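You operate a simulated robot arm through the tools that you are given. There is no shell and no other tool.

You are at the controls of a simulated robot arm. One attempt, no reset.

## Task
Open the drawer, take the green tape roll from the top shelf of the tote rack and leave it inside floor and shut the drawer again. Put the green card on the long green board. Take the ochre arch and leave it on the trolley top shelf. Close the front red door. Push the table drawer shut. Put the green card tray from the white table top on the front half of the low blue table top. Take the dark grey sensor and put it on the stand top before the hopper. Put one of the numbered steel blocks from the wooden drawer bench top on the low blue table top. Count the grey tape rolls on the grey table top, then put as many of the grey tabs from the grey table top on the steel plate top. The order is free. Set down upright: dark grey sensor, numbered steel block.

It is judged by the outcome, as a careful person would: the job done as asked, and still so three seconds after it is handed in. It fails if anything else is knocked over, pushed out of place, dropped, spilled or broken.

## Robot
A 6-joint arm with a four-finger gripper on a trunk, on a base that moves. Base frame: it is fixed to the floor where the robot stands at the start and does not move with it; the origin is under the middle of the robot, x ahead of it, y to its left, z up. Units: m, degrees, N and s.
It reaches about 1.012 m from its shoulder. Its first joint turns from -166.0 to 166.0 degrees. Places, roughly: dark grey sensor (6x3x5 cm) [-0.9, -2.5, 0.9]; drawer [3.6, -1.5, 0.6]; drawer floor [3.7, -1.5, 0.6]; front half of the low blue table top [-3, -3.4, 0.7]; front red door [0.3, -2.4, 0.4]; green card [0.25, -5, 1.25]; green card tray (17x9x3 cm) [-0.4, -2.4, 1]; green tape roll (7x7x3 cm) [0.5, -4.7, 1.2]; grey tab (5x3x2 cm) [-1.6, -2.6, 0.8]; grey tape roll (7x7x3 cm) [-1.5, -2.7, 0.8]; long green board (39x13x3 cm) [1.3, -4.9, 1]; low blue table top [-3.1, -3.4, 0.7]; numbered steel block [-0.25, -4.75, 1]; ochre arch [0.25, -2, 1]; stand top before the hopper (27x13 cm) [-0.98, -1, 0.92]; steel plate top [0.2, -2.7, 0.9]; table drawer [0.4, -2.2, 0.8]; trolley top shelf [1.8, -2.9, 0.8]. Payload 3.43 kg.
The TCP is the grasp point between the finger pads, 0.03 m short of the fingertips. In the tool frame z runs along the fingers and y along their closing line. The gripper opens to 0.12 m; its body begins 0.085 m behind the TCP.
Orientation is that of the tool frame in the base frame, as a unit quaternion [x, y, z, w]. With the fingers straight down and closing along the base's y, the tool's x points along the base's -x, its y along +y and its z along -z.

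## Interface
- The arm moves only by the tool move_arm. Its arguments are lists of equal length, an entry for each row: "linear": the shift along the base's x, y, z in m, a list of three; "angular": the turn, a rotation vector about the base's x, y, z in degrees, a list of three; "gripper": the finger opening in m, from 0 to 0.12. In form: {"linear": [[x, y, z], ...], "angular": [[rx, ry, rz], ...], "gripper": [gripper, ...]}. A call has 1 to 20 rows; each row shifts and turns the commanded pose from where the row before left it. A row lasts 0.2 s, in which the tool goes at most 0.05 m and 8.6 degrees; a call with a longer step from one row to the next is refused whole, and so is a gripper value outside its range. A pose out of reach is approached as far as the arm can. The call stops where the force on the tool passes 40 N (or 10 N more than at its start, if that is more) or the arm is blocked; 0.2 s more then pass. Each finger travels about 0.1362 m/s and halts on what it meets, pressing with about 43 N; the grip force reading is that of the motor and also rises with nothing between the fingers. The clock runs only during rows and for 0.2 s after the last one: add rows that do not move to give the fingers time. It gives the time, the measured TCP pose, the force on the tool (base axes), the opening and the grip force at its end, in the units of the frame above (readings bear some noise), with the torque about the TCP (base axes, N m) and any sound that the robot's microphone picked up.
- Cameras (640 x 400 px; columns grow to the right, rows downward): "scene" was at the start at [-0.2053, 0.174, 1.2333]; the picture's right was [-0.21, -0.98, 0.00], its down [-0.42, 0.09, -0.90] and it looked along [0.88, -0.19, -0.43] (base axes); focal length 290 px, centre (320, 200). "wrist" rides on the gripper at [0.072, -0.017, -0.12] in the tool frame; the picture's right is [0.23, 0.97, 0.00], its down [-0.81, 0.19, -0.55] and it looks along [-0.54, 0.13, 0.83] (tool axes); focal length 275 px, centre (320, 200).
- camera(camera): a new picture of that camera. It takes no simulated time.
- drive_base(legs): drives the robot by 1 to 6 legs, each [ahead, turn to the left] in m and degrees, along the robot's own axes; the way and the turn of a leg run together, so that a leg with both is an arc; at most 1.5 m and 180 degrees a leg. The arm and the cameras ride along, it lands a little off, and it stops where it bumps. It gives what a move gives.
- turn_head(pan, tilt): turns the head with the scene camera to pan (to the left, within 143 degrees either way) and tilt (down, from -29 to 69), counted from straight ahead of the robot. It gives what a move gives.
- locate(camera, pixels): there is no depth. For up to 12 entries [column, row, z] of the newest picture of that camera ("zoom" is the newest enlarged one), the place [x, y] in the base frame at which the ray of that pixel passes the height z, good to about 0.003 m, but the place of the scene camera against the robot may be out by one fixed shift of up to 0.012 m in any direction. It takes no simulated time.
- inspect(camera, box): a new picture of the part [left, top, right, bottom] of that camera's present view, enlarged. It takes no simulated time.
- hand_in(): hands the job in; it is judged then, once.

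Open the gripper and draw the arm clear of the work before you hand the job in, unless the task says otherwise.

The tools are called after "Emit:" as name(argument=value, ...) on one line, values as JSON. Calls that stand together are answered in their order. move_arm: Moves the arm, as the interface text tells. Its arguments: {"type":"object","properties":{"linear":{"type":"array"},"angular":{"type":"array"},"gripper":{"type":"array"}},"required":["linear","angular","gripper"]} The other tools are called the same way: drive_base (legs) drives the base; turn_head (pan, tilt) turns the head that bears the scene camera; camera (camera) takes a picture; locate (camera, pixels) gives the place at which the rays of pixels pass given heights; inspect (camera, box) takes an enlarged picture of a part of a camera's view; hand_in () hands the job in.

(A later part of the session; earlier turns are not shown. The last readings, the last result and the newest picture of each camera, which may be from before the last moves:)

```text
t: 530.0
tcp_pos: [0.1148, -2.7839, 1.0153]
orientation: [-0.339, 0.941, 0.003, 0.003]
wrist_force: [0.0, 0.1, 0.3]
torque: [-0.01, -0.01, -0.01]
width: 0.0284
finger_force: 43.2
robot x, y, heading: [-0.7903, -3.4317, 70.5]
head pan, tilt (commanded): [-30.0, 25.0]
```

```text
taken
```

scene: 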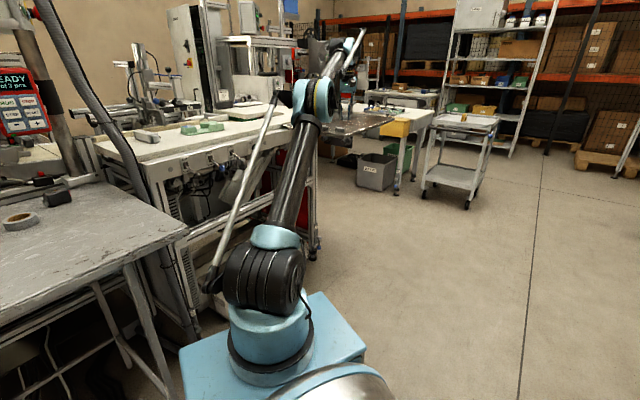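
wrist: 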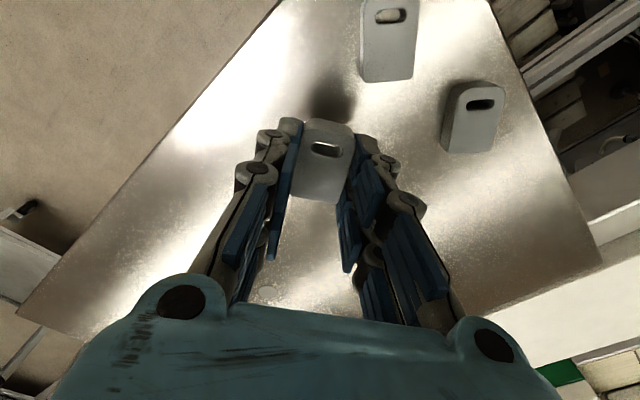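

T1 and T2 are clear of the spot. I lower until contact and release.

Emit:
move_arm(linear=[[0, 0, -0.015], [0, 0, -0.012], [0, 0, -0.005], [0, 0, -0.004], [0, 0, -0.004], [0, 0, -0.004], [0, 0, -0.004], [0, 0, -0.004]], angular=[[0, 0, 0], [0, 0, 0], [0, 0, 0], [0, 0, 0], [0, 0, 0], [0, 0, 0], [0, 0, 0], [0, 0, 0]], gripper=[0, 0, 0, 0, 0, 0, 0, 0])

Emit:
camera(camera="wrist")

```text
t: 531.5
tcp_pos: [0.1119, -2.795, 0.9839]
orientation: [-0.339, 0.941, 0.008, 0.009]
wrist_force: [2.3, 2.6, -2.2]
torque: [-0.18, 0.14, -0.02]
width: 0.0284
finger_force: 42.8
robot x, y, heading: [-0.7912, -3.4278, 70.7]
head pan, tilt (commanded): [-30.0, 25.0]
stopped in row 7: the force on the tool passed its limit at 50 N (the readings are from after the stop); the commanded pose is now the measured one
```

```text
taken
```

wrist: 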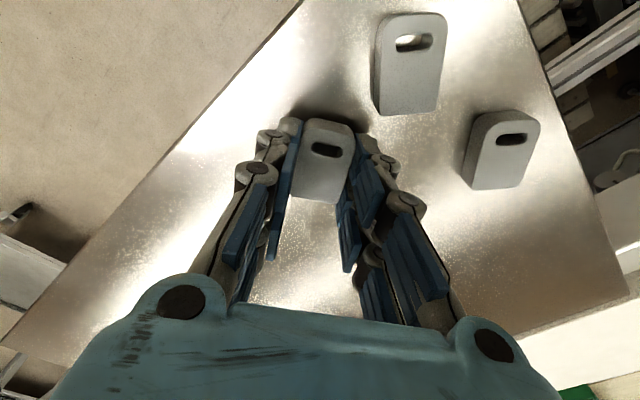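

I lower 8 mm after spring-back and open only to 4.2 cm, then rise.

Emit:
move_arm(linear=[[0, 0.003, -0.005], [0, 0.003, -0.004], [0, 0, 0], [0, 0, 0], [0, 0, 0.015], [-0.01, -0.01, 0.03], [-0.03, -0.02, 0.03], [-0.04, -0.02, 0.02]], angular=[[0, 0, 0], [0, 0, 0], [0, 0, 0], [0, 0, 0], [0, 0, 0], [0, 0, 0], [0, 0, 0], [0, 0, 0]], gripper=[0, 0, 0.036, 0.042, 0.042, 0.042, 0.042, 0.042])

Emit:
camera(camera="wrist")

Emit:
inspect(camera="scene", box=[300, 80, 440, 160])

```text
t: 533.3
tcp_pos: [0.0301, -2.8384, 1.0674]
orientation: [-0.34, 0.94, 0.007, 0.009]
wrist_force: [0.9, 0.2, -1.0]
torque: [-0.04, 0.07, -0.01]
width: 0.0421
finger_force: 0.1
robot x, y, heading: [-0.793, -3.4298, 70.7]
head pan, tilt (commanded): [-30.0, 25.0]
```

```text
taken
```

wrist: 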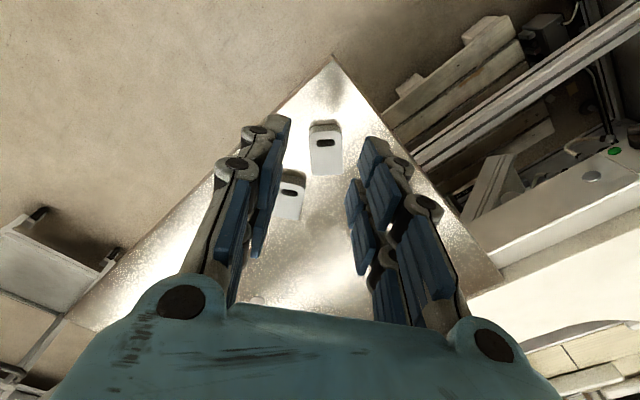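

```text
4.57 times, centred on (370, 120) of scene
```

zoom: 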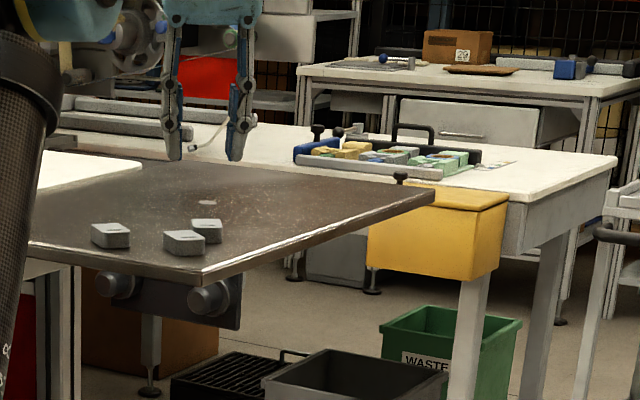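

All three tabs are on the steel plate. Next the green card tray on the white table: I move the wrist camera toward it.

Emit:
move_arm(linear=[[-0.04, 0.005, 0.018], [-0.043, 0.009, 0.0133], [-0.043, 0.009, 0.0133], [-0.043, 0.009, 0.0133], [-0.043, 0.009, 0.0133], [-0.043, 0.009, 0.0133], [-0.043, 0.009, 0.0133], [-0.043, 0.009, 0.0133], [-0.043, 0.009, 0.0133], [-0.043, 0.009, 0.0133], [0, 0.04, 0], [0, 0.04, 0], [0, 0.04, 0]], angular=[[0, 0, 3], [0, 0, 3], [0, 0, 3], [0, 0, 3], [0, 0, 3], [0, 0, 3], [0, 0, 3], [0, 0, 3], [0, 0, 3], [0, 0, 3], [0, 0, 3], [0, 0, 3], [0, 0, 3]], gripper=[0.06, 0.08, 0.1, 0.11, 0.11, 0.11, 0.11, 0.11, 0.11, 0.11, 0.11, 0.11, 0.11])

Emit:
camera(camera="wrist")

Emit:
camera(camera="scene")

```text
t: 536.1
tcp_pos: [-0.3959, -2.6337, 1.2094]
orientation: [-0.634, 0.773, 0.011, 0.007]
wrist_force: [-1.0, -0.9, 0.0]
torque: [0.09, -0.07, 0.03]
width: 0.1097
finger_force: 0.0
robot x, y, heading: [-0.7877, -3.4273, 70.7]
head pan, tilt (commanded): [-30.0, 25.0]
```

```text
taken
```

wrist: 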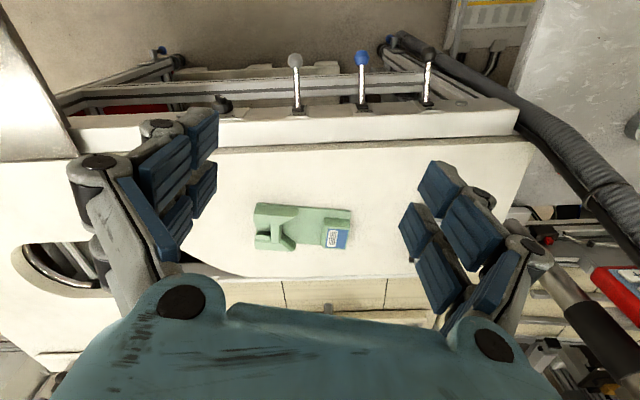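

```text
taken
```

scene: 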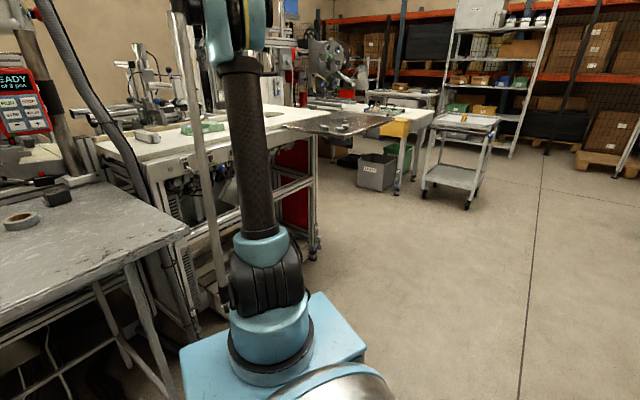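

The tray lies at (302,228) in the wrist view. I zoom and locate.

Emit:
inspect(camera="wrist", box=[230, 185, 380, 265])

Emit:
locate(camera="wrist", pixels=[[256, 205, 0.97], [350, 210, 0.97], [347, 248, 0.97], [256, 248, 0.97], [302, 228, 0.98], [135, 140, 0.962], [520, 125, 0.962], [282, 278, 0.962]])

```text
4.27 times, centred on (305, 225) of wrist
```

zoom: 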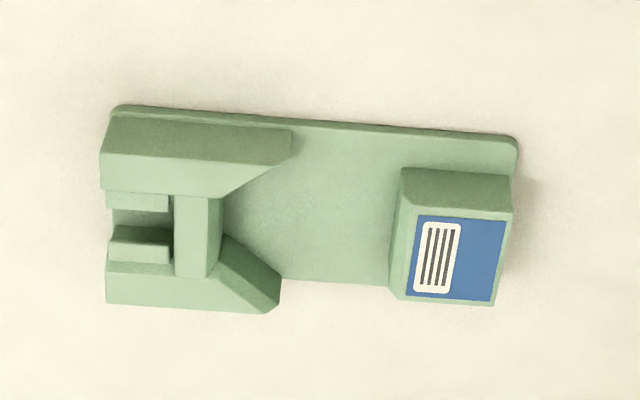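

```text
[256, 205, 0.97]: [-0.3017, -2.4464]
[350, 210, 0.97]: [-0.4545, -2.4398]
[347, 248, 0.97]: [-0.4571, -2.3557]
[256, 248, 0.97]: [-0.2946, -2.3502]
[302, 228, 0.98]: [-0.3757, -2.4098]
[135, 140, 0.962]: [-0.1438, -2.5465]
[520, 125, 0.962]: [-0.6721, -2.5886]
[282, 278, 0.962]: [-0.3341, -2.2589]
```

Tray: x -0.455…-0.30, y -2.446…-2.35, axis ≈-2.5°. I'll grip it across its 9.5 cm width at the V-block, TCP ≈(-0.335,-2.40). I rotate the tool and hover above.

Emit:
move_arm(linear=[[0.0061, 0.0234, -0.006], [0.0061, 0.0234, -0.006], [0.0061, 0.0234, -0.006], [0.0061, 0.0234, -0.006], [0.0061, 0.0234, -0.006], [0.0061, 0.0234, -0.006], [0.0061, 0.0234, -0.006], [0.0061, 0.0234, -0.006], [0.0061, 0.0234, -0.006], [0.0061, 0.0234, -0.006]], angular=[[-1.5, 0, -8], [0, 0, -8.1], [0, 0, -8.1], [0, 0, -8.1], [0, 0, -8.1], [0, 0, -8.1], [0, 0, -8.1], [0, 0, -8.1], [0, 0, -8.1], [0, 0, -8.1]], gripper=[0.12, 0.12, 0.12, 0.12, 0.12, 0.12, 0.12, 0.12, 0.12, 0.12])

Emit:
camera(camera="wrist")

```text
t: 538.3
tcp_pos: [-0.3451, -2.4215, 1.1383]
orientation: [0.022, 1.0, 0.0, 0.0]
wrist_force: [-0.7, -0.5, 0.1]
torque: [-0.01, 0.01, 0.0]
width: 0.1199
finger_force: 0.1
out of reach, approached as far as the arm can: row 9, 10
robot x, y, heading: [-0.7892, -3.431, 70.9]
head pan, tilt (commanded): [-30.0, 25.0]
```

```text
taken
```

wrist: 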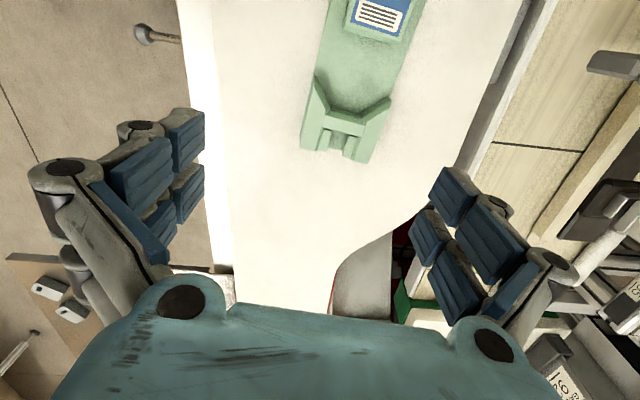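

Emit:
inspect(camera="wrist", box=[270, 40, 430, 180])

Emit:
locate(camera="wrist", pixels=[[302, 148, 0.985], [369, 162, 0.985], [316, 72, 0.985], [391, 97, 0.985], [345, 120, 0.985]])

```text
2.86 times, centred on (350, 110) of wrist
```

zoom: 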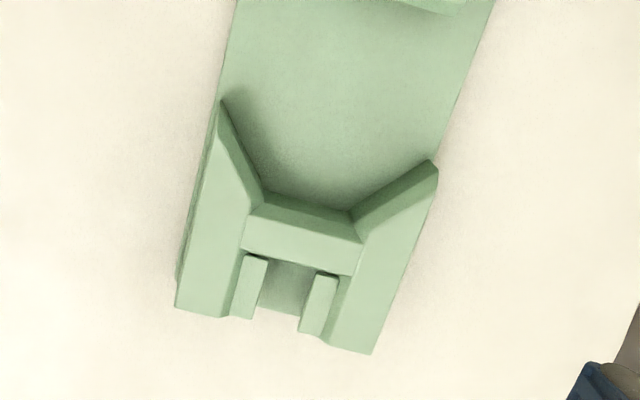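

```text
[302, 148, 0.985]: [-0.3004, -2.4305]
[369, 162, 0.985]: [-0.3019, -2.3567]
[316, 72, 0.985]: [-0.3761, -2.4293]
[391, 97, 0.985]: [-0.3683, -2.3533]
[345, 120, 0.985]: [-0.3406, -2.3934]
```

V-block centre (-0.336,-2.393), 7.5 cm wide. I lower to z≈1.05 while centring.

Emit:
move_arm(linear=[[0, 0, -0.03], [0.0045, 0.014, -0.03], [0.0045, 0.0145, -0.03]], angular=[[0, 0, 0], [0, 0, 0], [0, 0, 0]], gripper=[0.115, 0.115, 0.115])

Emit:
camera(camera="wrist")

Emit:
locate(camera="wrist", pixels=[[320, 150, 0.985]])

```text
t: 539.1
tcp_pos: [-0.337, -2.3962, 1.0464]
orientation: [0.02, 1.0, 0.001, 0.0]
wrist_force: [-0.5, 0.0, -0.1]
torque: [0.05, -0.03, -0.03]
width: 0.1146
finger_force: 0.0
robot x, y, heading: [-0.7924, -3.4336, 70.9]
head pan, tilt (commanded): [-30.0, 25.0]
```

```text
taken
```

wrist: 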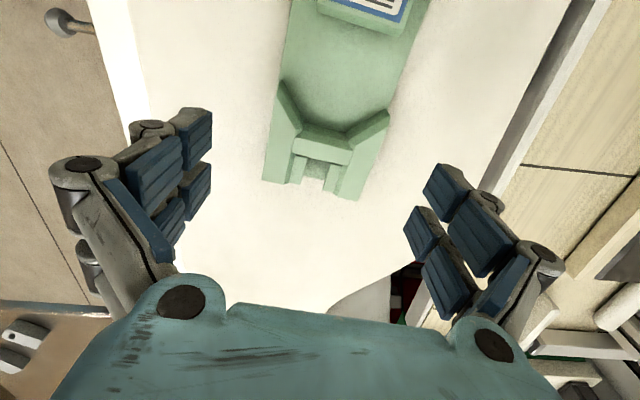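

```text
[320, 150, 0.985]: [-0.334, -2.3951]
```

Centred within a few mm. I descend to z≈1.003 and close on the V-block.

Emit:
move_arm(linear=[[0, 0.004, -0.022], [0, 0, -0.021], [0, 0, 0], [0, 0, 0], [0, 0, 0], [0, 0, 0], [0, 0, 0]], angular=[[0, 0, 0], [0, 0, 0], [0, 0, 0], [0, 0, 0], [0, 0, 0], [0, 0, 0], [0, 0, 0]], gripper=[0.115, 0.115, 0.1, 0.085, 0.07, 0.05, 0.05])

Emit:
camera(camera="wrist")

```text
t: 540.3
tcp_pos: [-0.3402, -2.4035, 1.0186]
orientation: [0.021, 1.0, 0.006, 0.001]
wrist_force: [1.2, 3.3, -2.9]
torque: [-0.23, 0.08, 0.0]
width: 0.0001
finger_force: 23.1
robot x, y, heading: [-0.7878, -3.4287, 70.6]
head pan, tilt (commanded): [-30.0, 25.0]
stopped in row 6: the force on the tool passed its limit at 54 N (the readings are from after the stop); the commanded pose is now the measured one
```

```text
taken
```

wrist: 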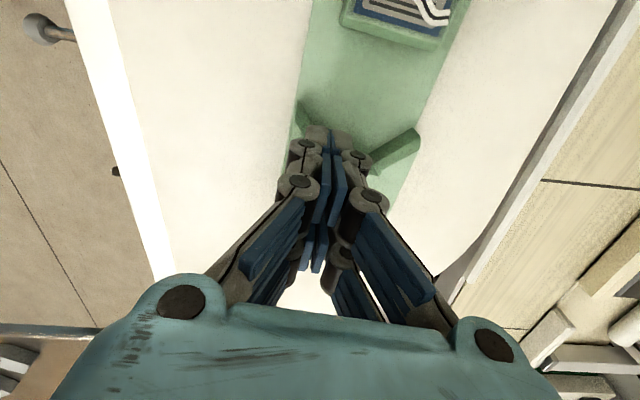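

The fingers slid up over the chamfered sides (closed on nothing). I raise, reopen, and re-check the tray's position.

Emit:
move_arm(linear=[[0, 0, 0.02], [0, 0, 0.02], [0, 0, 0], [0, 0, 0]], angular=[[-0.8, 0, 0], [0, 0, 0], [0, 0, 0], [0, 0, 0]], gripper=[0.0, 0.06, 0.115, 0.115])

Emit:
camera(camera="wrist")

Emit:
inspect(camera="wrist", box=[230, 60, 430, 220])

```text
t: 541.3
tcp_pos: [-0.3426, -2.4029, 1.0603]
orientation: [0.02, 1.0, -0.001, 0.001]
wrist_force: [-0.2, 0.8, -0.6]
torque: [-0.02, 0.02, 0.03]
width: 0.1151
finger_force: 0.1
robot x, y, heading: [-0.7861, -3.4299, 70.5]
head pan, tilt (commanded): [-30.0, 25.0]
```

```text
taken
```

wrist: 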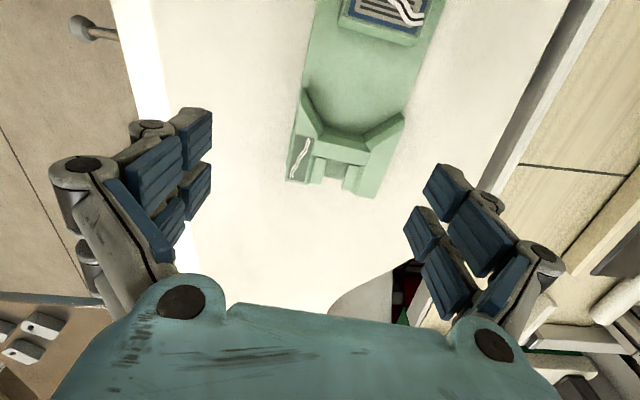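

```text
2.50 times, centred on (330, 140) of wrist
```

zoom: 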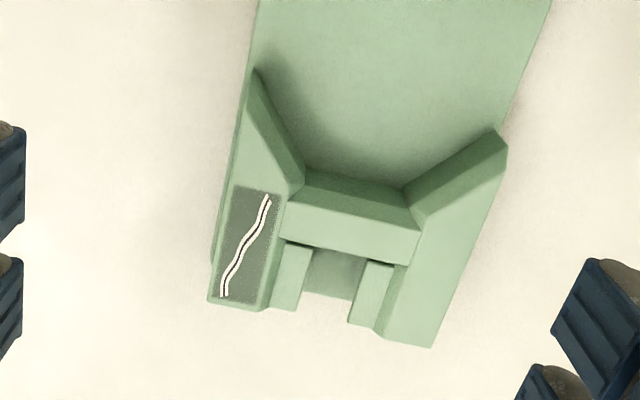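

There are odd marks on the tray now (dark patch with a white line). I zoom in closely to see what they are.

Emit:
inspect(camera="wrist", box=[280, 120, 360, 200])

Emit:
inspect(camera="wrist", box=[330, 0, 450, 60])

```text
5.00 times, centred on (320, 160) of wrist
```

zoom: 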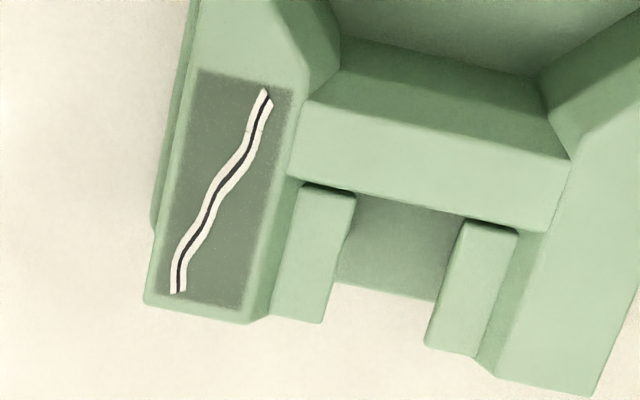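

```text
5.33 times, centred on (390, 30) of wrist
```

zoom: 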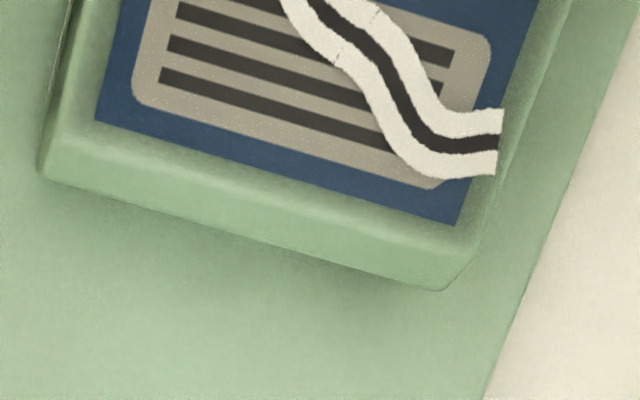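

These look like crack/scuff marks from that slipped 54 N squeeze — regrettable and not undoable. I continue as gently as possible, gripping properly lower. I re-locate the V-block.

Emit:
locate(camera="wrist", pixels=[[284.8, 181.2, 0.98], [374, 198.8, 0.98], [404.8, 118, 0.98], [304, 87.2, 0.98], [330, 8, 0.955], [440, 5, 0.955]])

Emit:
inspect(camera="scene", box=[150, 80, 290, 160])

```text
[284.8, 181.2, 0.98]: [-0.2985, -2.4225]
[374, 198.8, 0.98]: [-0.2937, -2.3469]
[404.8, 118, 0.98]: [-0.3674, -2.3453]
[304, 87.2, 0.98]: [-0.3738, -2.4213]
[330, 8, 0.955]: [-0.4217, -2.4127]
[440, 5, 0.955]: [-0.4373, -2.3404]
```

```text
4.57 times, centred on (220, 120) of scene
```

zoom: 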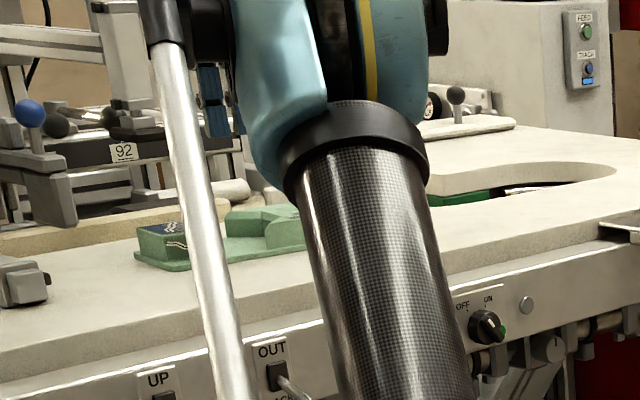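

The tray shifted only ~8 mm. I descend lower this time (z≈0.988) with the fingers straddling, then close in small steps.

Emit:
move_arm(linear=[[0.004, 0.0095, -0.02], [0.004, 0.0095, -0.02], [0, 0, -0.016], [0, 0, -0.012], [0, 0, 0]], angular=[[0, 0, 0], [0, 0, 0], [0, 0, 0], [0, 0, 0], [0, 0, 0]], gripper=[0.112, 0.112, 0.112, 0.112, 0.112])

Emit:
camera(camera="wrist")

```text
t: 542.5
tcp_pos: [-0.334, -2.3847, 0.9918]
orientation: [0.02, 1.0, -0.001, 0.0]
wrist_force: [0.1, -0.1, 0.3]
torque: [0.0, 0.0, 0.0]
width: 0.1119
finger_force: 0.0
robot x, y, heading: [-0.7906, -3.4322, 70.6]
head pan, tilt (commanded): [-30.0, 25.0]
```

```text
taken
```

wrist: 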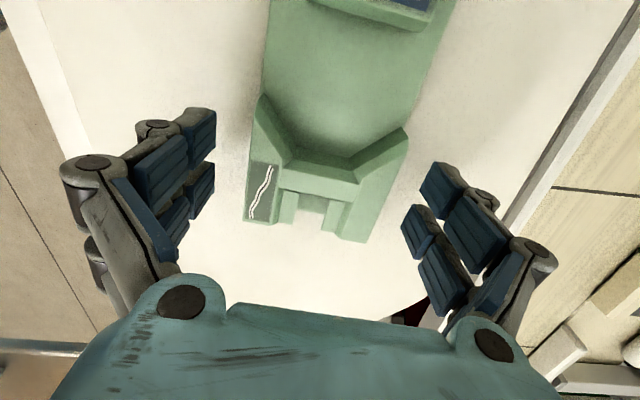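

The V-block is centred between the pads. I lower 3 mm more and close gradually.

Emit:
move_arm(linear=[[0, 0.001, -0.003], [0, 0, 0], [0, 0, 0], [0, 0, 0], [0, 0, 0], [0, 0, 0], [0, 0, 0]], angular=[[0, 0, 0], [0, 0, 0], [0, 0, 0], [0, 0, 0], [0, 0, 0], [0, 0, 0], [0, 0, 0]], gripper=[0.11, 0.1, 0.09, 0.082, 0.076, 0.072, 0.07])

Emit:
camera(camera="wrist")

```text
t: 544.1
tcp_pos: [-0.335, -2.3834, 0.9885]
orientation: [0.02, 1.0, 0.0, 0.001]
wrist_force: [1.2, -0.4, 2.7]
torque: [0.13, -0.04, -0.07]
width: 0.0791
finger_force: 30.0
robot x, y, heading: [-0.7909, -3.4319, 70.5]
head pan, tilt (commanded): [-30.0, 25.0]
```

```text
taken
```

wrist: 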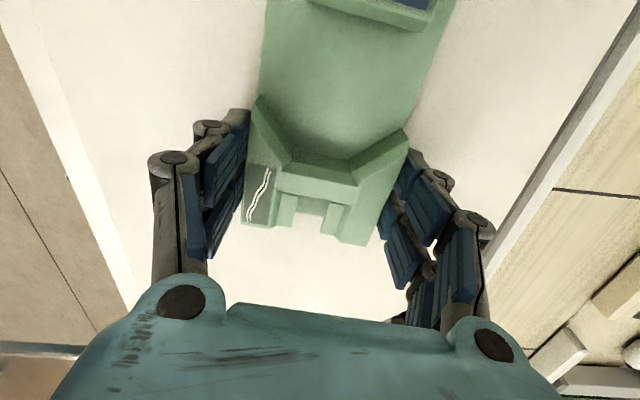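

Now it grips properly (0.079 m, 30 N). I lift carefully.

Emit:
move_arm(linear=[[0, 0, 0], [0, 0, 0.006], [0, 0, 0.01], [0, 0, 0.015], [0, 0, 0.02], [0, 0, 0]], angular=[[0, 0, 0], [0, 0, 0], [0, 0, 0], [0, 0, 0], [0, 0, 0], [0, 0, 0]], gripper=[0.065, 0.065, 0.065, 0.065, 0.065, 0.065])

Emit:
camera(camera="wrist")

Emit:
inspect(camera="scene", box=[150, 60, 290, 160])

```text
t: 545.5
tcp_pos: [-0.3336, -2.3828, 1.0397]
orientation: [0.02, 1.0, 0.0, 0.001]
wrist_force: [-0.6, -0.5, -0.5]
torque: [-0.01, -0.04, -0.02]
width: 0.0796
finger_force: 30.5
robot x, y, heading: [-0.7905, -3.4304, 70.8]
head pan, tilt (commanded): [-30.0, 25.0]
```

```text
taken
```

wrist: 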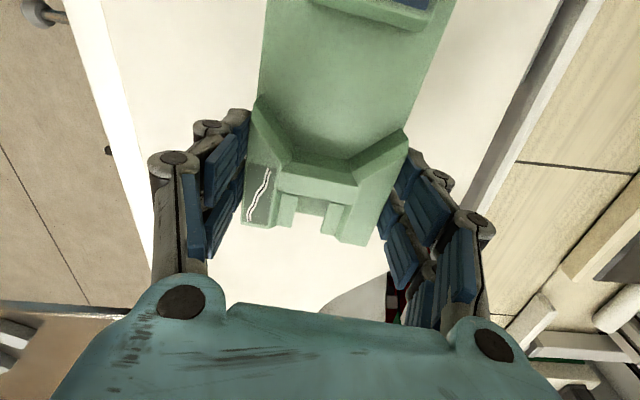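

```text
4.00 times, centred on (220, 110) of scene
```

zoom: 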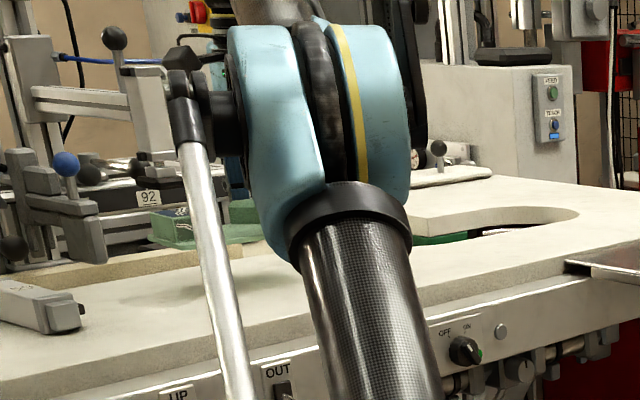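

The tray is lifted level. I raise it to clear the levers and draw it back south.

Emit:
move_arm(linear=[[0, -0.005, 0.04], [0, -0.01, 0.04], [0, -0.03, 0.03], [-0.005, -0.04, 0.01], [-0.005, -0.045, 0], [-0.005, -0.045, 0], [-0.005, -0.045, 0], [-0.005, -0.045, 0], [-0.005, -0.045, 0], [-0.005, -0.045, 0], [-0.005, -0.045, 0], [-0.005, -0.045, 0]], angular=[[0, 0, 0], [0, 0, 0], [0, 0, 0], [0, 0, 0], [0, 0, 0], [0, 0, 0], [0, 0, 0], [0, 0, 0], [0, 0, 0], [0, 0, 0], [0, 0, 0], [0, 0, 0]], gripper=[0.065, 0.065, 0.065, 0.065, 0.065, 0.065, 0.065, 0.065, 0.065, 0.065, 0.065, 0.065])

Emit:
camera(camera="wrist")

Emit:
camera(camera="scene")

```text
t: 548.1
tcp_pos: [-0.3827, -2.8383, 1.1509]
orientation: [0.019, 1.0, -0.001, 0.002]
wrist_force: [1.0, 1.4, -1.5]
torque: [-0.05, 0.03, 0.01]
width: 0.0794
finger_force: 30.2
out of reach, approached as far as the arm can: row 2
robot x, y, heading: [-0.7917, -3.4331, 70.4]
head pan, tilt (commanded): [-30.0, 25.0]
```

```text
taken
```

wrist: 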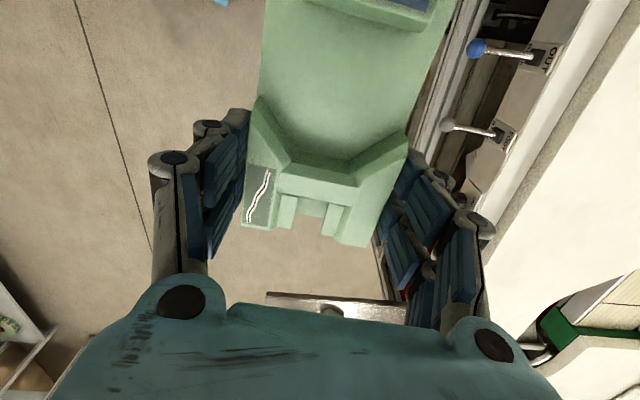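

```text
taken
```

scene: 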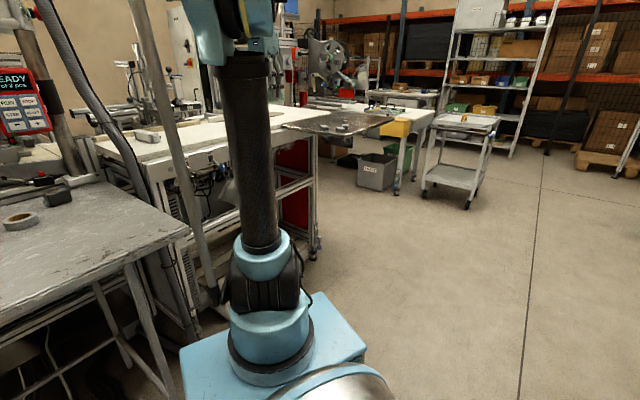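

I back up 15 cm, turn left 102° and drive west to the blue table.

Emit:
drive_base(legs=[[-0.15, 0], [0, 102], [0.6, 0], [0.6, 0]])

Emit:
turn_head(pan=0, tilt=30)

Emit:
camera(camera="scene")

Emit:
camera(camera="wrist")

```text
t: 560.5
tcp_pos: [-2.6957, -3.1106, 1.1504]
orientation: [0.759, -0.651, 0.0, -0.002]
wrist_force: [0.0, 0.0, 0.1]
torque: [0.03, -0.03, -0.04]
width: 0.0795
finger_force: 29.6
robot x, y, heading: [-2.0384, -3.399, 171.5]
head pan, tilt (commanded): [-30.0, 25.0]
```

```text
t: 561.4
tcp_pos: [-2.6822, -3.112, 1.1607]
orientation: [0.759, -0.651, -0.006, 0.001]
wrist_force: [-0.2, -0.5, 0.1]
torque: [0.0, 0.0, -0.01]
width: 0.0792
finger_force: 30.4
robot x, y, heading: [-2.0383, -3.3941, 171.8]
head pan, tilt (commanded): [0.0, 30.0]
```

```text
taken
```

scene: 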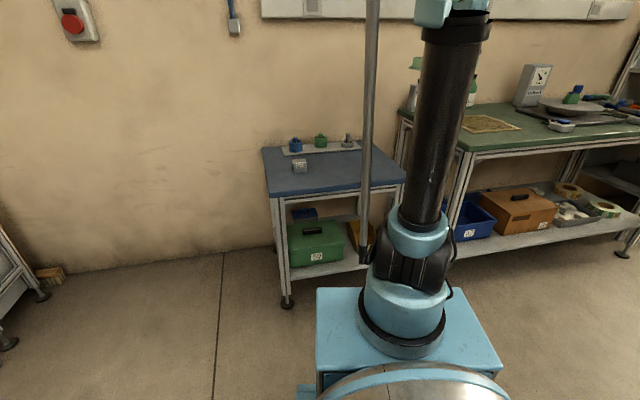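

```text
taken
```

wrist: 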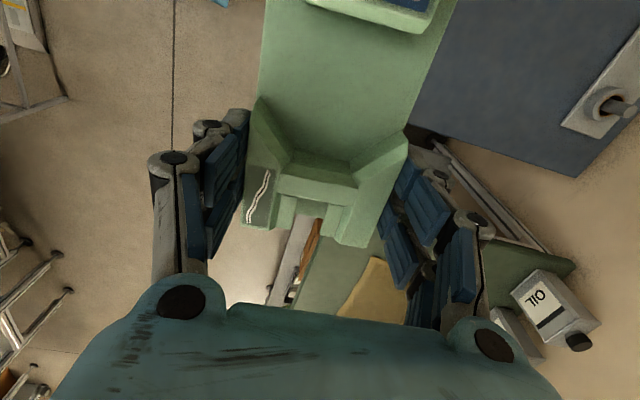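

I carry the tray over the front half of the blue table: target tray centre (-2.96,-3.25), long side along y.

Emit:
move_arm(linear=[[-0.0278, -0.0093, -0.03], [-0.0278, -0.0093, -0.036], [-0.0278, -0.0093, -0.036], [-0.0278, -0.0093, -0.036], [-0.0278, -0.0093, -0.036], [-0.0278, -0.0093, -0.036], [-0.0278, -0.0093, -0.036], [-0.0278, -0.0093, -0.036], [-0.0278, -0.0093, -0.036], [-0.0278, -0.0093, -0.036], [0, 0, -0.025], [0, 0, -0.02]], angular=[[-0.4, -0.6, -0.9], [0, 0, -0.9], [0, 0, -0.9], [0, 0, -0.9], [0, 0, -0.9], [0, 0, -0.9], [0, 0, -0.9], [0, 0, -0.9], [0, 0, -0.9], [0, 0, -0.9], [0, 0, 0], [0, 0, 0]], gripper=[0.065, 0.065, 0.065, 0.065, 0.065, 0.065, 0.065, 0.065, 0.065, 0.065, 0.065, 0.065])

Emit:
camera(camera="wrist")

Emit:
inspect(camera="scene", box=[240, 100, 440, 230])

```text
t: 564.0
tcp_pos: [-2.9592, -3.2062, 0.7597]
orientation: [-0.705, 0.709, -0.001, 0.0]
wrist_force: [-1.0, -0.8, 0.3]
torque: [0.01, 0.01, 0.01]
width: 0.0793
finger_force: 29.9
robot x, y, heading: [-2.0365, -3.3947, 171.6]
head pan, tilt (commanded): [0.0, 30.0]
```

```text
taken
```

wrist: 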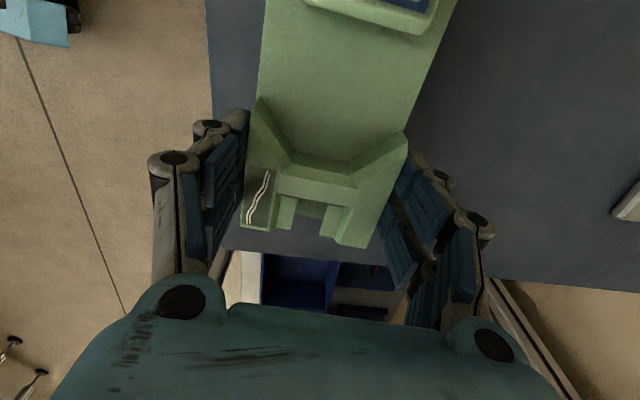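

```text
3.08 times, centred on (340, 165) of scene
```

zoom: 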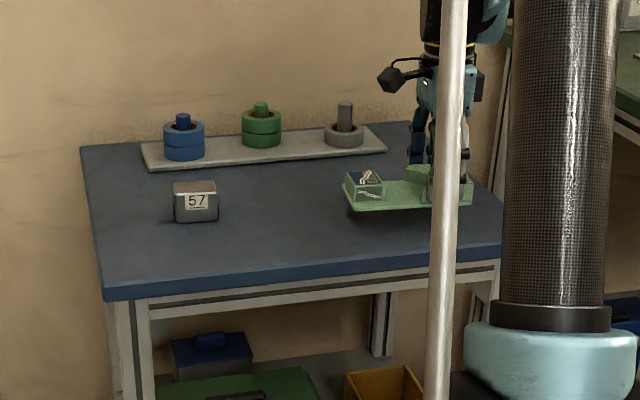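

I check the table edges relative to the tray with the wrist camera.

Emit:
locate(camera="wrist", pixels=[[208, 60, 0.68], [215, 110, 0.68], [330, 258, 0.68], [250, 250, 0.68], [620, 285, 0.68], [258, 30, 0.73], [440, 40, 0.73]])

```text
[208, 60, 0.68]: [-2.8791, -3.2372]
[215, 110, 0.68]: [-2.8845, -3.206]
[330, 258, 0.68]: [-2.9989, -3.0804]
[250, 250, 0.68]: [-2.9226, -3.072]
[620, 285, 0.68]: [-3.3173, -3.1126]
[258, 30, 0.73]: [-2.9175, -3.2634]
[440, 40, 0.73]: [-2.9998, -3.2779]
```

The tray is within the front half (front edge x≈-2.88, north edge y≈-3.08). I lower slowly in 2 mm steps.

Emit:
move_arm(linear=[[0, 0, -0.012], [0, 0, -0.01], [0, 0, -0.006], [0, 0, -0.003], [0, 0, -0.002], [0, 0, 0]], angular=[[0, 0, 0], [0, 0, 0], [0, 0, 0], [0, 0, 0], [0, 0, 0], [0, 0, 0]], gripper=[0.065, 0.065, 0.065, 0.065, 0.065, 0.065])

Emit:
inspect(camera="scene", box=[320, 130, 420, 200])

```text
t: 565.4
tcp_pos: [-2.9597, -3.2049, 0.7269]
orientation: [-0.706, 0.709, -0.001, 0.0]
wrist_force: [-0.6, -0.4, 0.0]
torque: [0.02, 0.01, 0.03]
width: 0.0793
finger_force: 30.3
robot x, y, heading: [-2.0359, -3.3978, 171.4]
head pan, tilt (commanded): [0.0, 30.0]
```

```text
5.71 times, centred on (370, 165) of scene
```

zoom: 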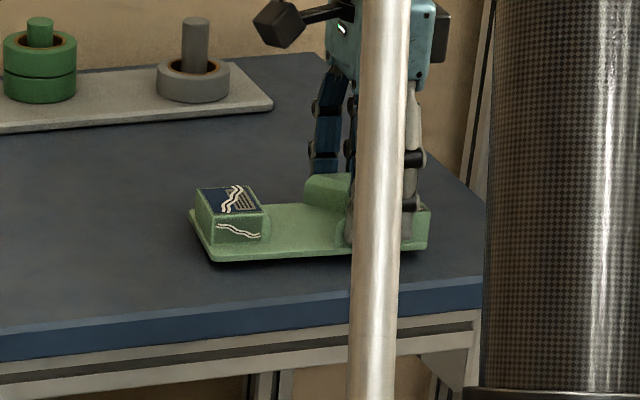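

A small gap remains under the tray. I continue in 2 mm steps.

Emit:
move_arm(linear=[[0, 0, -0.002], [0, 0, -0.002], [0, 0, -0.002], [0, 0, 0]], angular=[[0, 0, 0], [0, 0, 0], [0, 0, 0], [0, 0, 0]], gripper=[0.065, 0.065, 0.065, 0.065])

Emit:
move_arm(linear=[[0, 0, -0.002], [0, 0, -0.0015], [0, 0, 0]], angular=[[0, 0, 0], [0, 0, 0], [0, 0, 0]], gripper=[0.065, 0.065, 0.065])

```text
t: 566.4
tcp_pos: [-2.9594, -3.2042, 0.7201]
orientation: [-0.705, 0.709, 0.0, 0.0]
wrist_force: [0.3, 0.3, -0.4]
torque: [0.02, 0.01, -0.04]
width: 0.0794
finger_force: 30.2
robot x, y, heading: [-2.039, -3.3953, 171.5]
head pan, tilt (commanded): [0.0, 30.0]
```

```text
t: 567.2
tcp_pos: [-2.9588, -3.206, 0.7178]
orientation: [-0.705, 0.709, -0.001, -0.001]
wrist_force: [-1.3, 0.1, 5.1]
torque: [0.29, -0.08, 0.04]
width: 0.0793
finger_force: 29.4
robot x, y, heading: [-2.0348, -3.3954, 171.5]
head pan, tilt (commanded): [0.0, 30.0]
```

Gentle contact (5 N). I release and rise.

Emit:
move_arm(linear=[[0, 0, 0], [0, 0, 0], [0, 0, 0], [0, 0, 0.01], [0, 0, 0.03], [0, 0, 0.045], [0, 0, 0.045], [0.02, 0, 0.04], [0.03, -0.01, 0.03]], angular=[[0, 0, 0], [0, 0, 0], [0, 0, 0], [0, 0, 0], [0, 0, 0], [0, 0, 0], [0, 0, 0], [0, 0, 0], [0, 0, 0]], gripper=[0.085, 0.1, 0.11, 0.11, 0.11, 0.11, 0.11, 0.11, 0.11])

Emit:
inspect(camera="scene", box=[240, 100, 440, 230])

Emit:
camera(camera="wrist")

```text
t: 569.2
tcp_pos: [-2.9098, -3.217, 0.9201]
orientation: [-0.705, 0.709, -0.001, -0.001]
wrist_force: [-1.0, 0.5, -0.4]
torque: [0.03, -0.06, 0.02]
width: 0.1101
finger_force: 0.0
robot x, y, heading: [-2.0383, -3.3928, 171.5]
head pan, tilt (commanded): [0.0, 30.0]
```

```text
3.08 times, centred on (340, 165) of scene
```

zoom: 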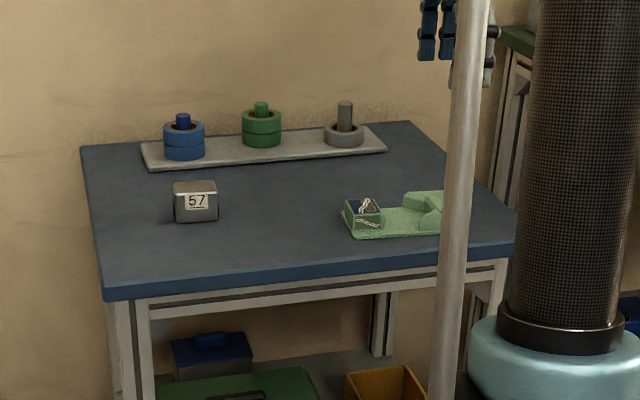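

```text
taken
```

wrist: 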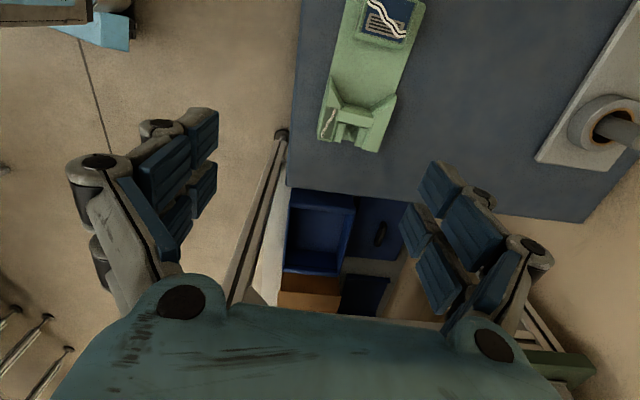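

The tray sits on the front half of the blue table. Last item: the dark grey sensor, to be put on the stand before the hopper on the north side. I look north from here to check the western route.

Emit:
turn_head(pan=-80, tilt=20)

Emit:
camera(camera="scene")

Emit:
locate(camera="scene", pixels=[[320, 300, 0.0], [320, 250, 0.0], [200, 250, 0.0], [440, 250, 0.0], [320, 200, 0.0], [250, 200, 0.0], [400, 200, 0.0]])

```text
t: 570.8
tcp_pos: [-2.9097, -3.2162, 0.9187]
orientation: [-0.705, 0.709, -0.001, -0.001]
wrist_force: [-0.4, 0.0, 0.0]
torque: [-0.02, -0.02, 0.02]
width: 0.1102
finger_force: 0.2
robot x, y, heading: [-2.0402, -3.3953, 171.9]
head pan, tilt (commanded): [-80.0, 20.0]
```

```text
taken
```

scene: 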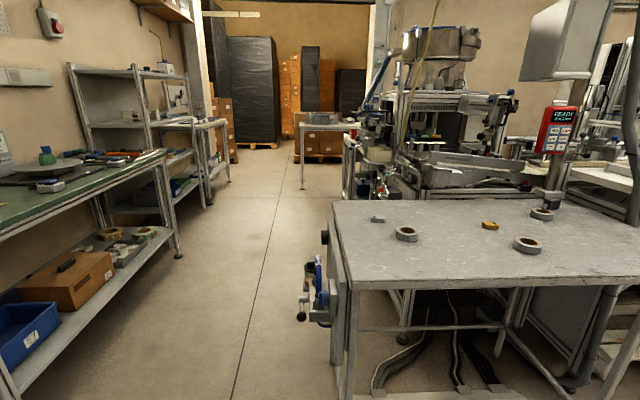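

```text
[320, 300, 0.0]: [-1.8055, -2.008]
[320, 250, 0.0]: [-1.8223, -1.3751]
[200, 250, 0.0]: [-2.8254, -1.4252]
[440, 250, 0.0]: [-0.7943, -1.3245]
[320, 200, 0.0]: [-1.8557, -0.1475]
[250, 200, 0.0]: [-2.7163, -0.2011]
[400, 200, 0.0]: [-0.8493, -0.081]
```

The west aisle (x≈-2.7…-1.9) is open for later. First I fetch the sensor: fold the arm and drive back to the stance south of the grey table.

Emit:
move_arm(linear=[[0.039, -0.01, 0.0225], [0.039, -0.01, 0.0225], [0.039, -0.01, 0.0225], [0.039, -0.01, 0.0225], [0.039, -0.01, 0.0225], [0.039, -0.01, 0.0225], [0.039, -0.01, 0.0225], [0.039, -0.01, 0.0225]], angular=[[0, 0, 8], [0, 0, 8], [0, 0, 8], [0, 0, 8], [0, 0, 8], [0, 0, 8], [0, 0, 8], [0, 0, 8]], gripper=[0.08, 0.06, 0.06, 0.06, 0.06, 0.06, 0.06, 0.06])

Emit:
drive_base(legs=[[0, 100], [0, 83], [1.17, 0]])

Emit:
drive_base(legs=[[0, 95]])

Emit:
turn_head(pan=0, tilt=25)

Emit:
camera(camera="scene")

```text
t: 572.5
tcp_pos: [-2.5956, -3.2941, 1.0975]
orientation: [0.974, -0.226, 0.001, 0.001]
wrist_force: [-0.2, 0.1, 0.7]
torque: [0.0, -0.06, 0.01]
width: 0.0602
finger_force: 0.1
robot x, y, heading: [-2.0357, -3.3924, 171.3]
head pan, tilt (commanded): [-80.0, 20.0]
```

```text
t: 587.4
tcp_pos: [-0.3025, -3.546, 1.097]
orientation: [0.19, 0.982, 0.001, -0.002]
wrist_force: [-0.1, 0.3, 0.1]
torque: [-0.02, 0.01, -0.01]
width: 0.06
finger_force: 0.0
robot x, y, heading: [-0.8637, -3.4888, -4.0]
head pan, tilt (commanded): [-80.0, 20.0]
```

```text
t: 592.3
tcp_pos: [-0.8457, -2.9334, 1.1039]
orientation: [-0.586, 0.811, 0.004, 0.002]
wrist_force: [0.4, 0.8, 0.5]
torque: [0.0, 0.02, 0.0]
width: 0.0599
finger_force: 0.0
robot x, y, heading: [-0.8534, -3.4833, 90.0]
head pan, tilt (commanded): [-80.0, 20.0]
```

```text
t: 593.8
tcp_pos: [-0.8468, -2.9466, 1.1108]
orientation: [-0.585, 0.811, 0.01, 0.006]
wrist_force: [0.1, -0.2, 0.1]
torque: [-0.03, -0.02, -0.01]
width: 0.06
finger_force: 0.0
robot x, y, heading: [-0.8554, -3.4901, 89.6]
head pan, tilt (commanded): [0.0, 25.0]
```

```text
taken
```

scene: 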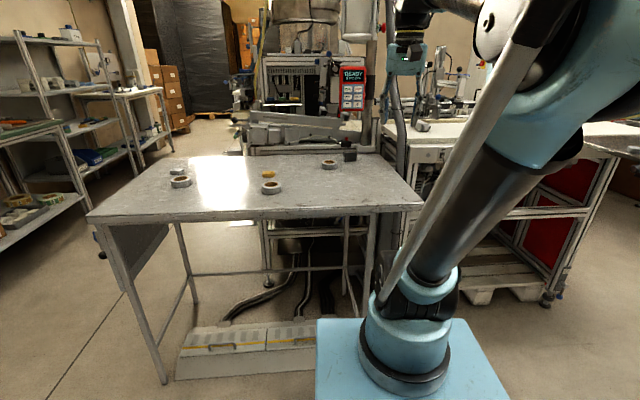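

I zoom on the sensor and the READY panel to judge clearance.

Emit:
inspect(camera="scene", box=[280, 50, 440, 180])

Emit:
locate(camera="scene", pixels=[[349, 150, 0.86], [349, 158, 0.815], [352, 110, 0.95], [352, 110, 1.0], [365, 140, 0.82], [421, 205, 0.8], [385, 150, 0.81]])

```text
3.08 times, centred on (360, 115) of scene
```

zoom: 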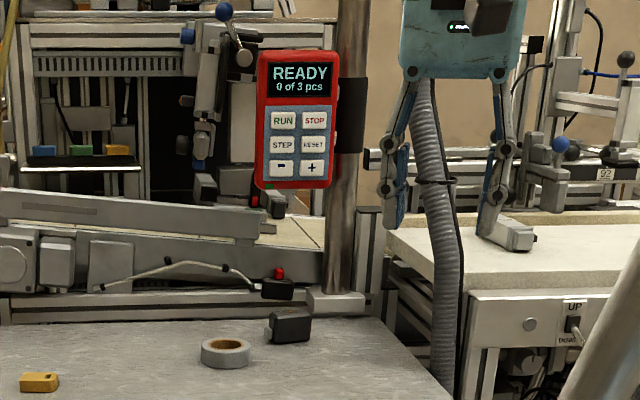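

```text
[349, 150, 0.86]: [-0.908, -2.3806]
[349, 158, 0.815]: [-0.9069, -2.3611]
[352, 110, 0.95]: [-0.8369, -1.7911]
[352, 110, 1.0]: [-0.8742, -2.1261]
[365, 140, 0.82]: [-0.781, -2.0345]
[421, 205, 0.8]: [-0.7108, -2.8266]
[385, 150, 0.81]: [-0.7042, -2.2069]
```

The READY panel hangs above and slightly behind the sensor, so clearance matters. I bring the wrist camera closer to measure sensor, pole and panel.

Emit:
move_arm(linear=[[-0.0104, 0.04, -0.0043], [-0.0104, 0.04, -0.0043], [-0.0104, 0.04, -0.0043], [-0.0104, 0.04, -0.0043], [-0.0104, 0.04, -0.0043], [-0.0104, 0.04, -0.0043], [-0.0104, 0.04, -0.0043]], angular=[[-1.3, 0, 2.5], [0, 0, 2.5], [0, 0, 2.5], [0, 0, 2.5], [0, 0, 2.5], [0, 0, 2.5], [0, 0, 2.5]], gripper=[0.06, 0.06, 0.06, 0.06, 0.06, 0.06, 0.06])

Emit:
camera(camera="wrist")

Emit:
inspect(camera="wrist", box=[220, 120, 420, 280])

```text
t: 595.4
tcp_pos: [-0.9203, -2.6652, 1.079]
orientation: [-0.703, 0.712, 0.0, -0.002]
wrist_force: [0.0, -0.8, 1.0]
torque: [0.09, 0.0, 0.01]
width: 0.06
finger_force: 0.0
robot x, y, heading: [-0.8557, -3.4878, 89.8]
head pan, tilt (commanded): [0.0, 25.0]
```

```text
taken
```

wrist: 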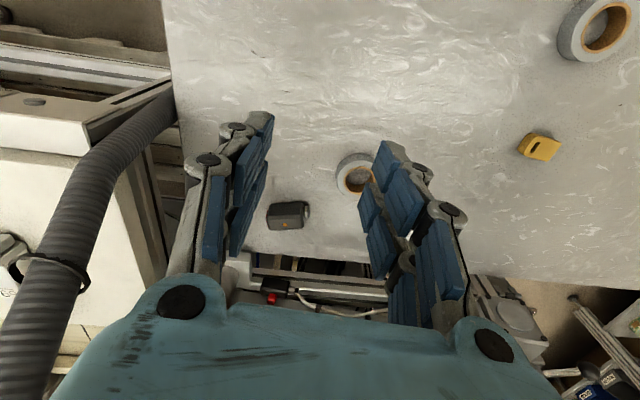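

```text
2.50 times, centred on (320, 200) of wrist
```

zoom: 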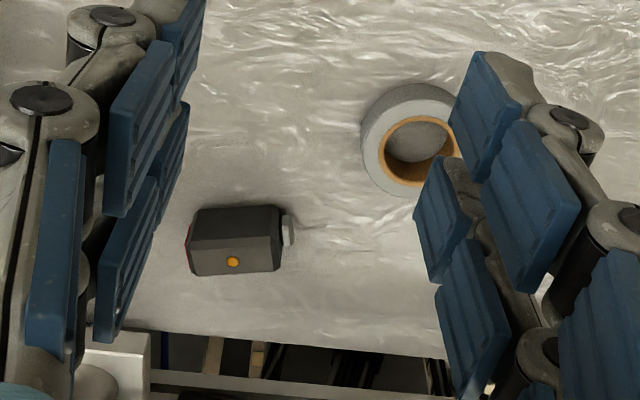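

Emit:
locate(camera="wrist", pixels=[[270.8, 215.2, 0.865], [302.8, 216, 0.865], [304, 228.8, 0.865], [268, 230.4, 0.865], [275, 203, 0.82], [302, 203, 0.82], [255, 252, 0.81], [360, 262, 0.81], [232, 260, 0.83]])

```text
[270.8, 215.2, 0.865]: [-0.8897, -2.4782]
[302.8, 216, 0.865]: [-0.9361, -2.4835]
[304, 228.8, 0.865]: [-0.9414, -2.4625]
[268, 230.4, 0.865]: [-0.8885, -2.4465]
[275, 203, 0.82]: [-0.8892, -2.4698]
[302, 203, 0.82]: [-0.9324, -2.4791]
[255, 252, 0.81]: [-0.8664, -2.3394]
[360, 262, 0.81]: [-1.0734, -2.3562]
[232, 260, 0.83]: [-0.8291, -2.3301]
```

The sensor: centre (-0.914,-2.467), top z≈0.865, ~2.7 cm thick, axis ≈6.5°; the pole/panel are ≥10 cm north. I rotate the tool (-84°) and come over it.

Emit:
move_arm(linear=[[0.0007, 0.0123, -0.0055], [0.0007, 0.0123, -0.0055], [0.0007, 0.0123, -0.0055], [0.0007, 0.0123, -0.0055], [0.0007, 0.0123, -0.0055], [0.0007, 0.0123, -0.0055], [0.0007, 0.0123, -0.0055], [0.0007, 0.0123, -0.0055], [0.0007, 0.0123, -0.0055], [0.0007, 0.0123, -0.0055], [0.0007, 0.0123, -0.0055], [0, 0.021, -0.03], [0, 0.021, -0.03], [0, 0.021, -0.03]], angular=[[0, 0, -7.6], [0, 0, -7.6], [0, 0, -7.6], [0, 0, -7.6], [0, 0, -7.6], [0, 0, -7.6], [0, 0, -7.6], [0, 0, -7.6], [0, 0, -7.6], [0, 0, -7.6], [0, 0, -7.6], [0, 0, 0], [0, 0, 0], [0, 0, 0]], gripper=[0.055, 0.055, 0.055, 0.055, 0.055, 0.055, 0.055, 0.055, 0.055, 0.055, 0.055, 0.055, 0.055, 0.055])

Emit:
camera(camera="wrist")

Emit:
inspect(camera="scene", box=[280, 50, 440, 180])

```text
t: 598.4
tcp_pos: [-0.9111, -2.47, 0.9277]
orientation: [-0.049, 0.999, 0.001, 0.0]
wrist_force: [0.2, -0.8, 0.1]
torque: [0.01, 0.01, -0.01]
width: 0.0549
finger_force: 0.1
robot x, y, heading: [-0.855, -3.4878, 89.6]
head pan, tilt (commanded): [0.0, 25.0]
```

```text
taken
```

wrist: 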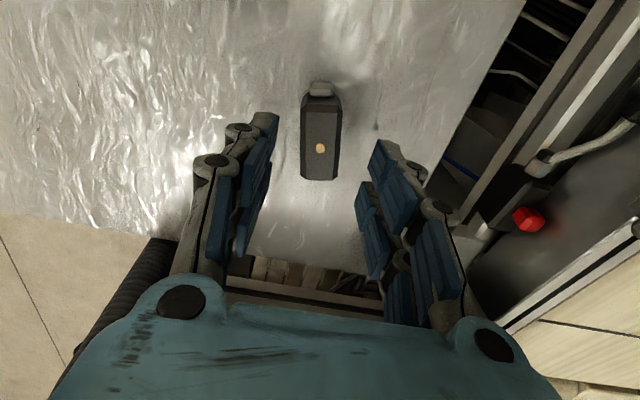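

```text
3.08 times, centred on (360, 115) of scene
```

zoom: 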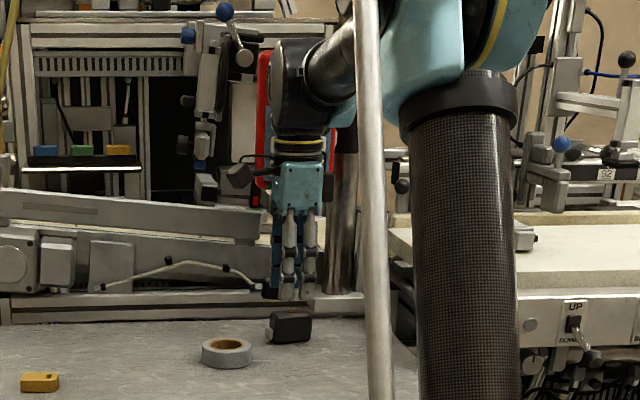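

Well centred. I check the yaw by locating the sensor's top edges.

Emit:
locate(camera="wrist", pixels=[[303, 172, 0.863], [306, 105, 0.863], [340, 175, 0.863], [339, 108, 0.863], [321, 140, 0.863]])

Emit:
inspect(camera="wrist", box=[270, 70, 370, 200])

```text
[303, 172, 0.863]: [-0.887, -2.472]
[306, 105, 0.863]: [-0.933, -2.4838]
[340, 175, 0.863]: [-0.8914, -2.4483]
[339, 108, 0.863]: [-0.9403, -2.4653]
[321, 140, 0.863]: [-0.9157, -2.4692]
```

```text
3.08 times, centred on (320, 135) of wrist
```

zoom: 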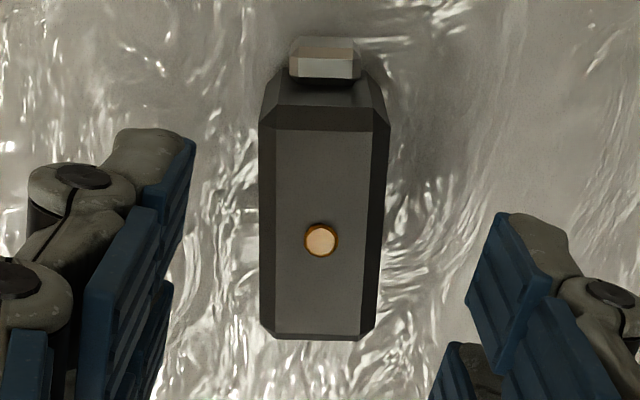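

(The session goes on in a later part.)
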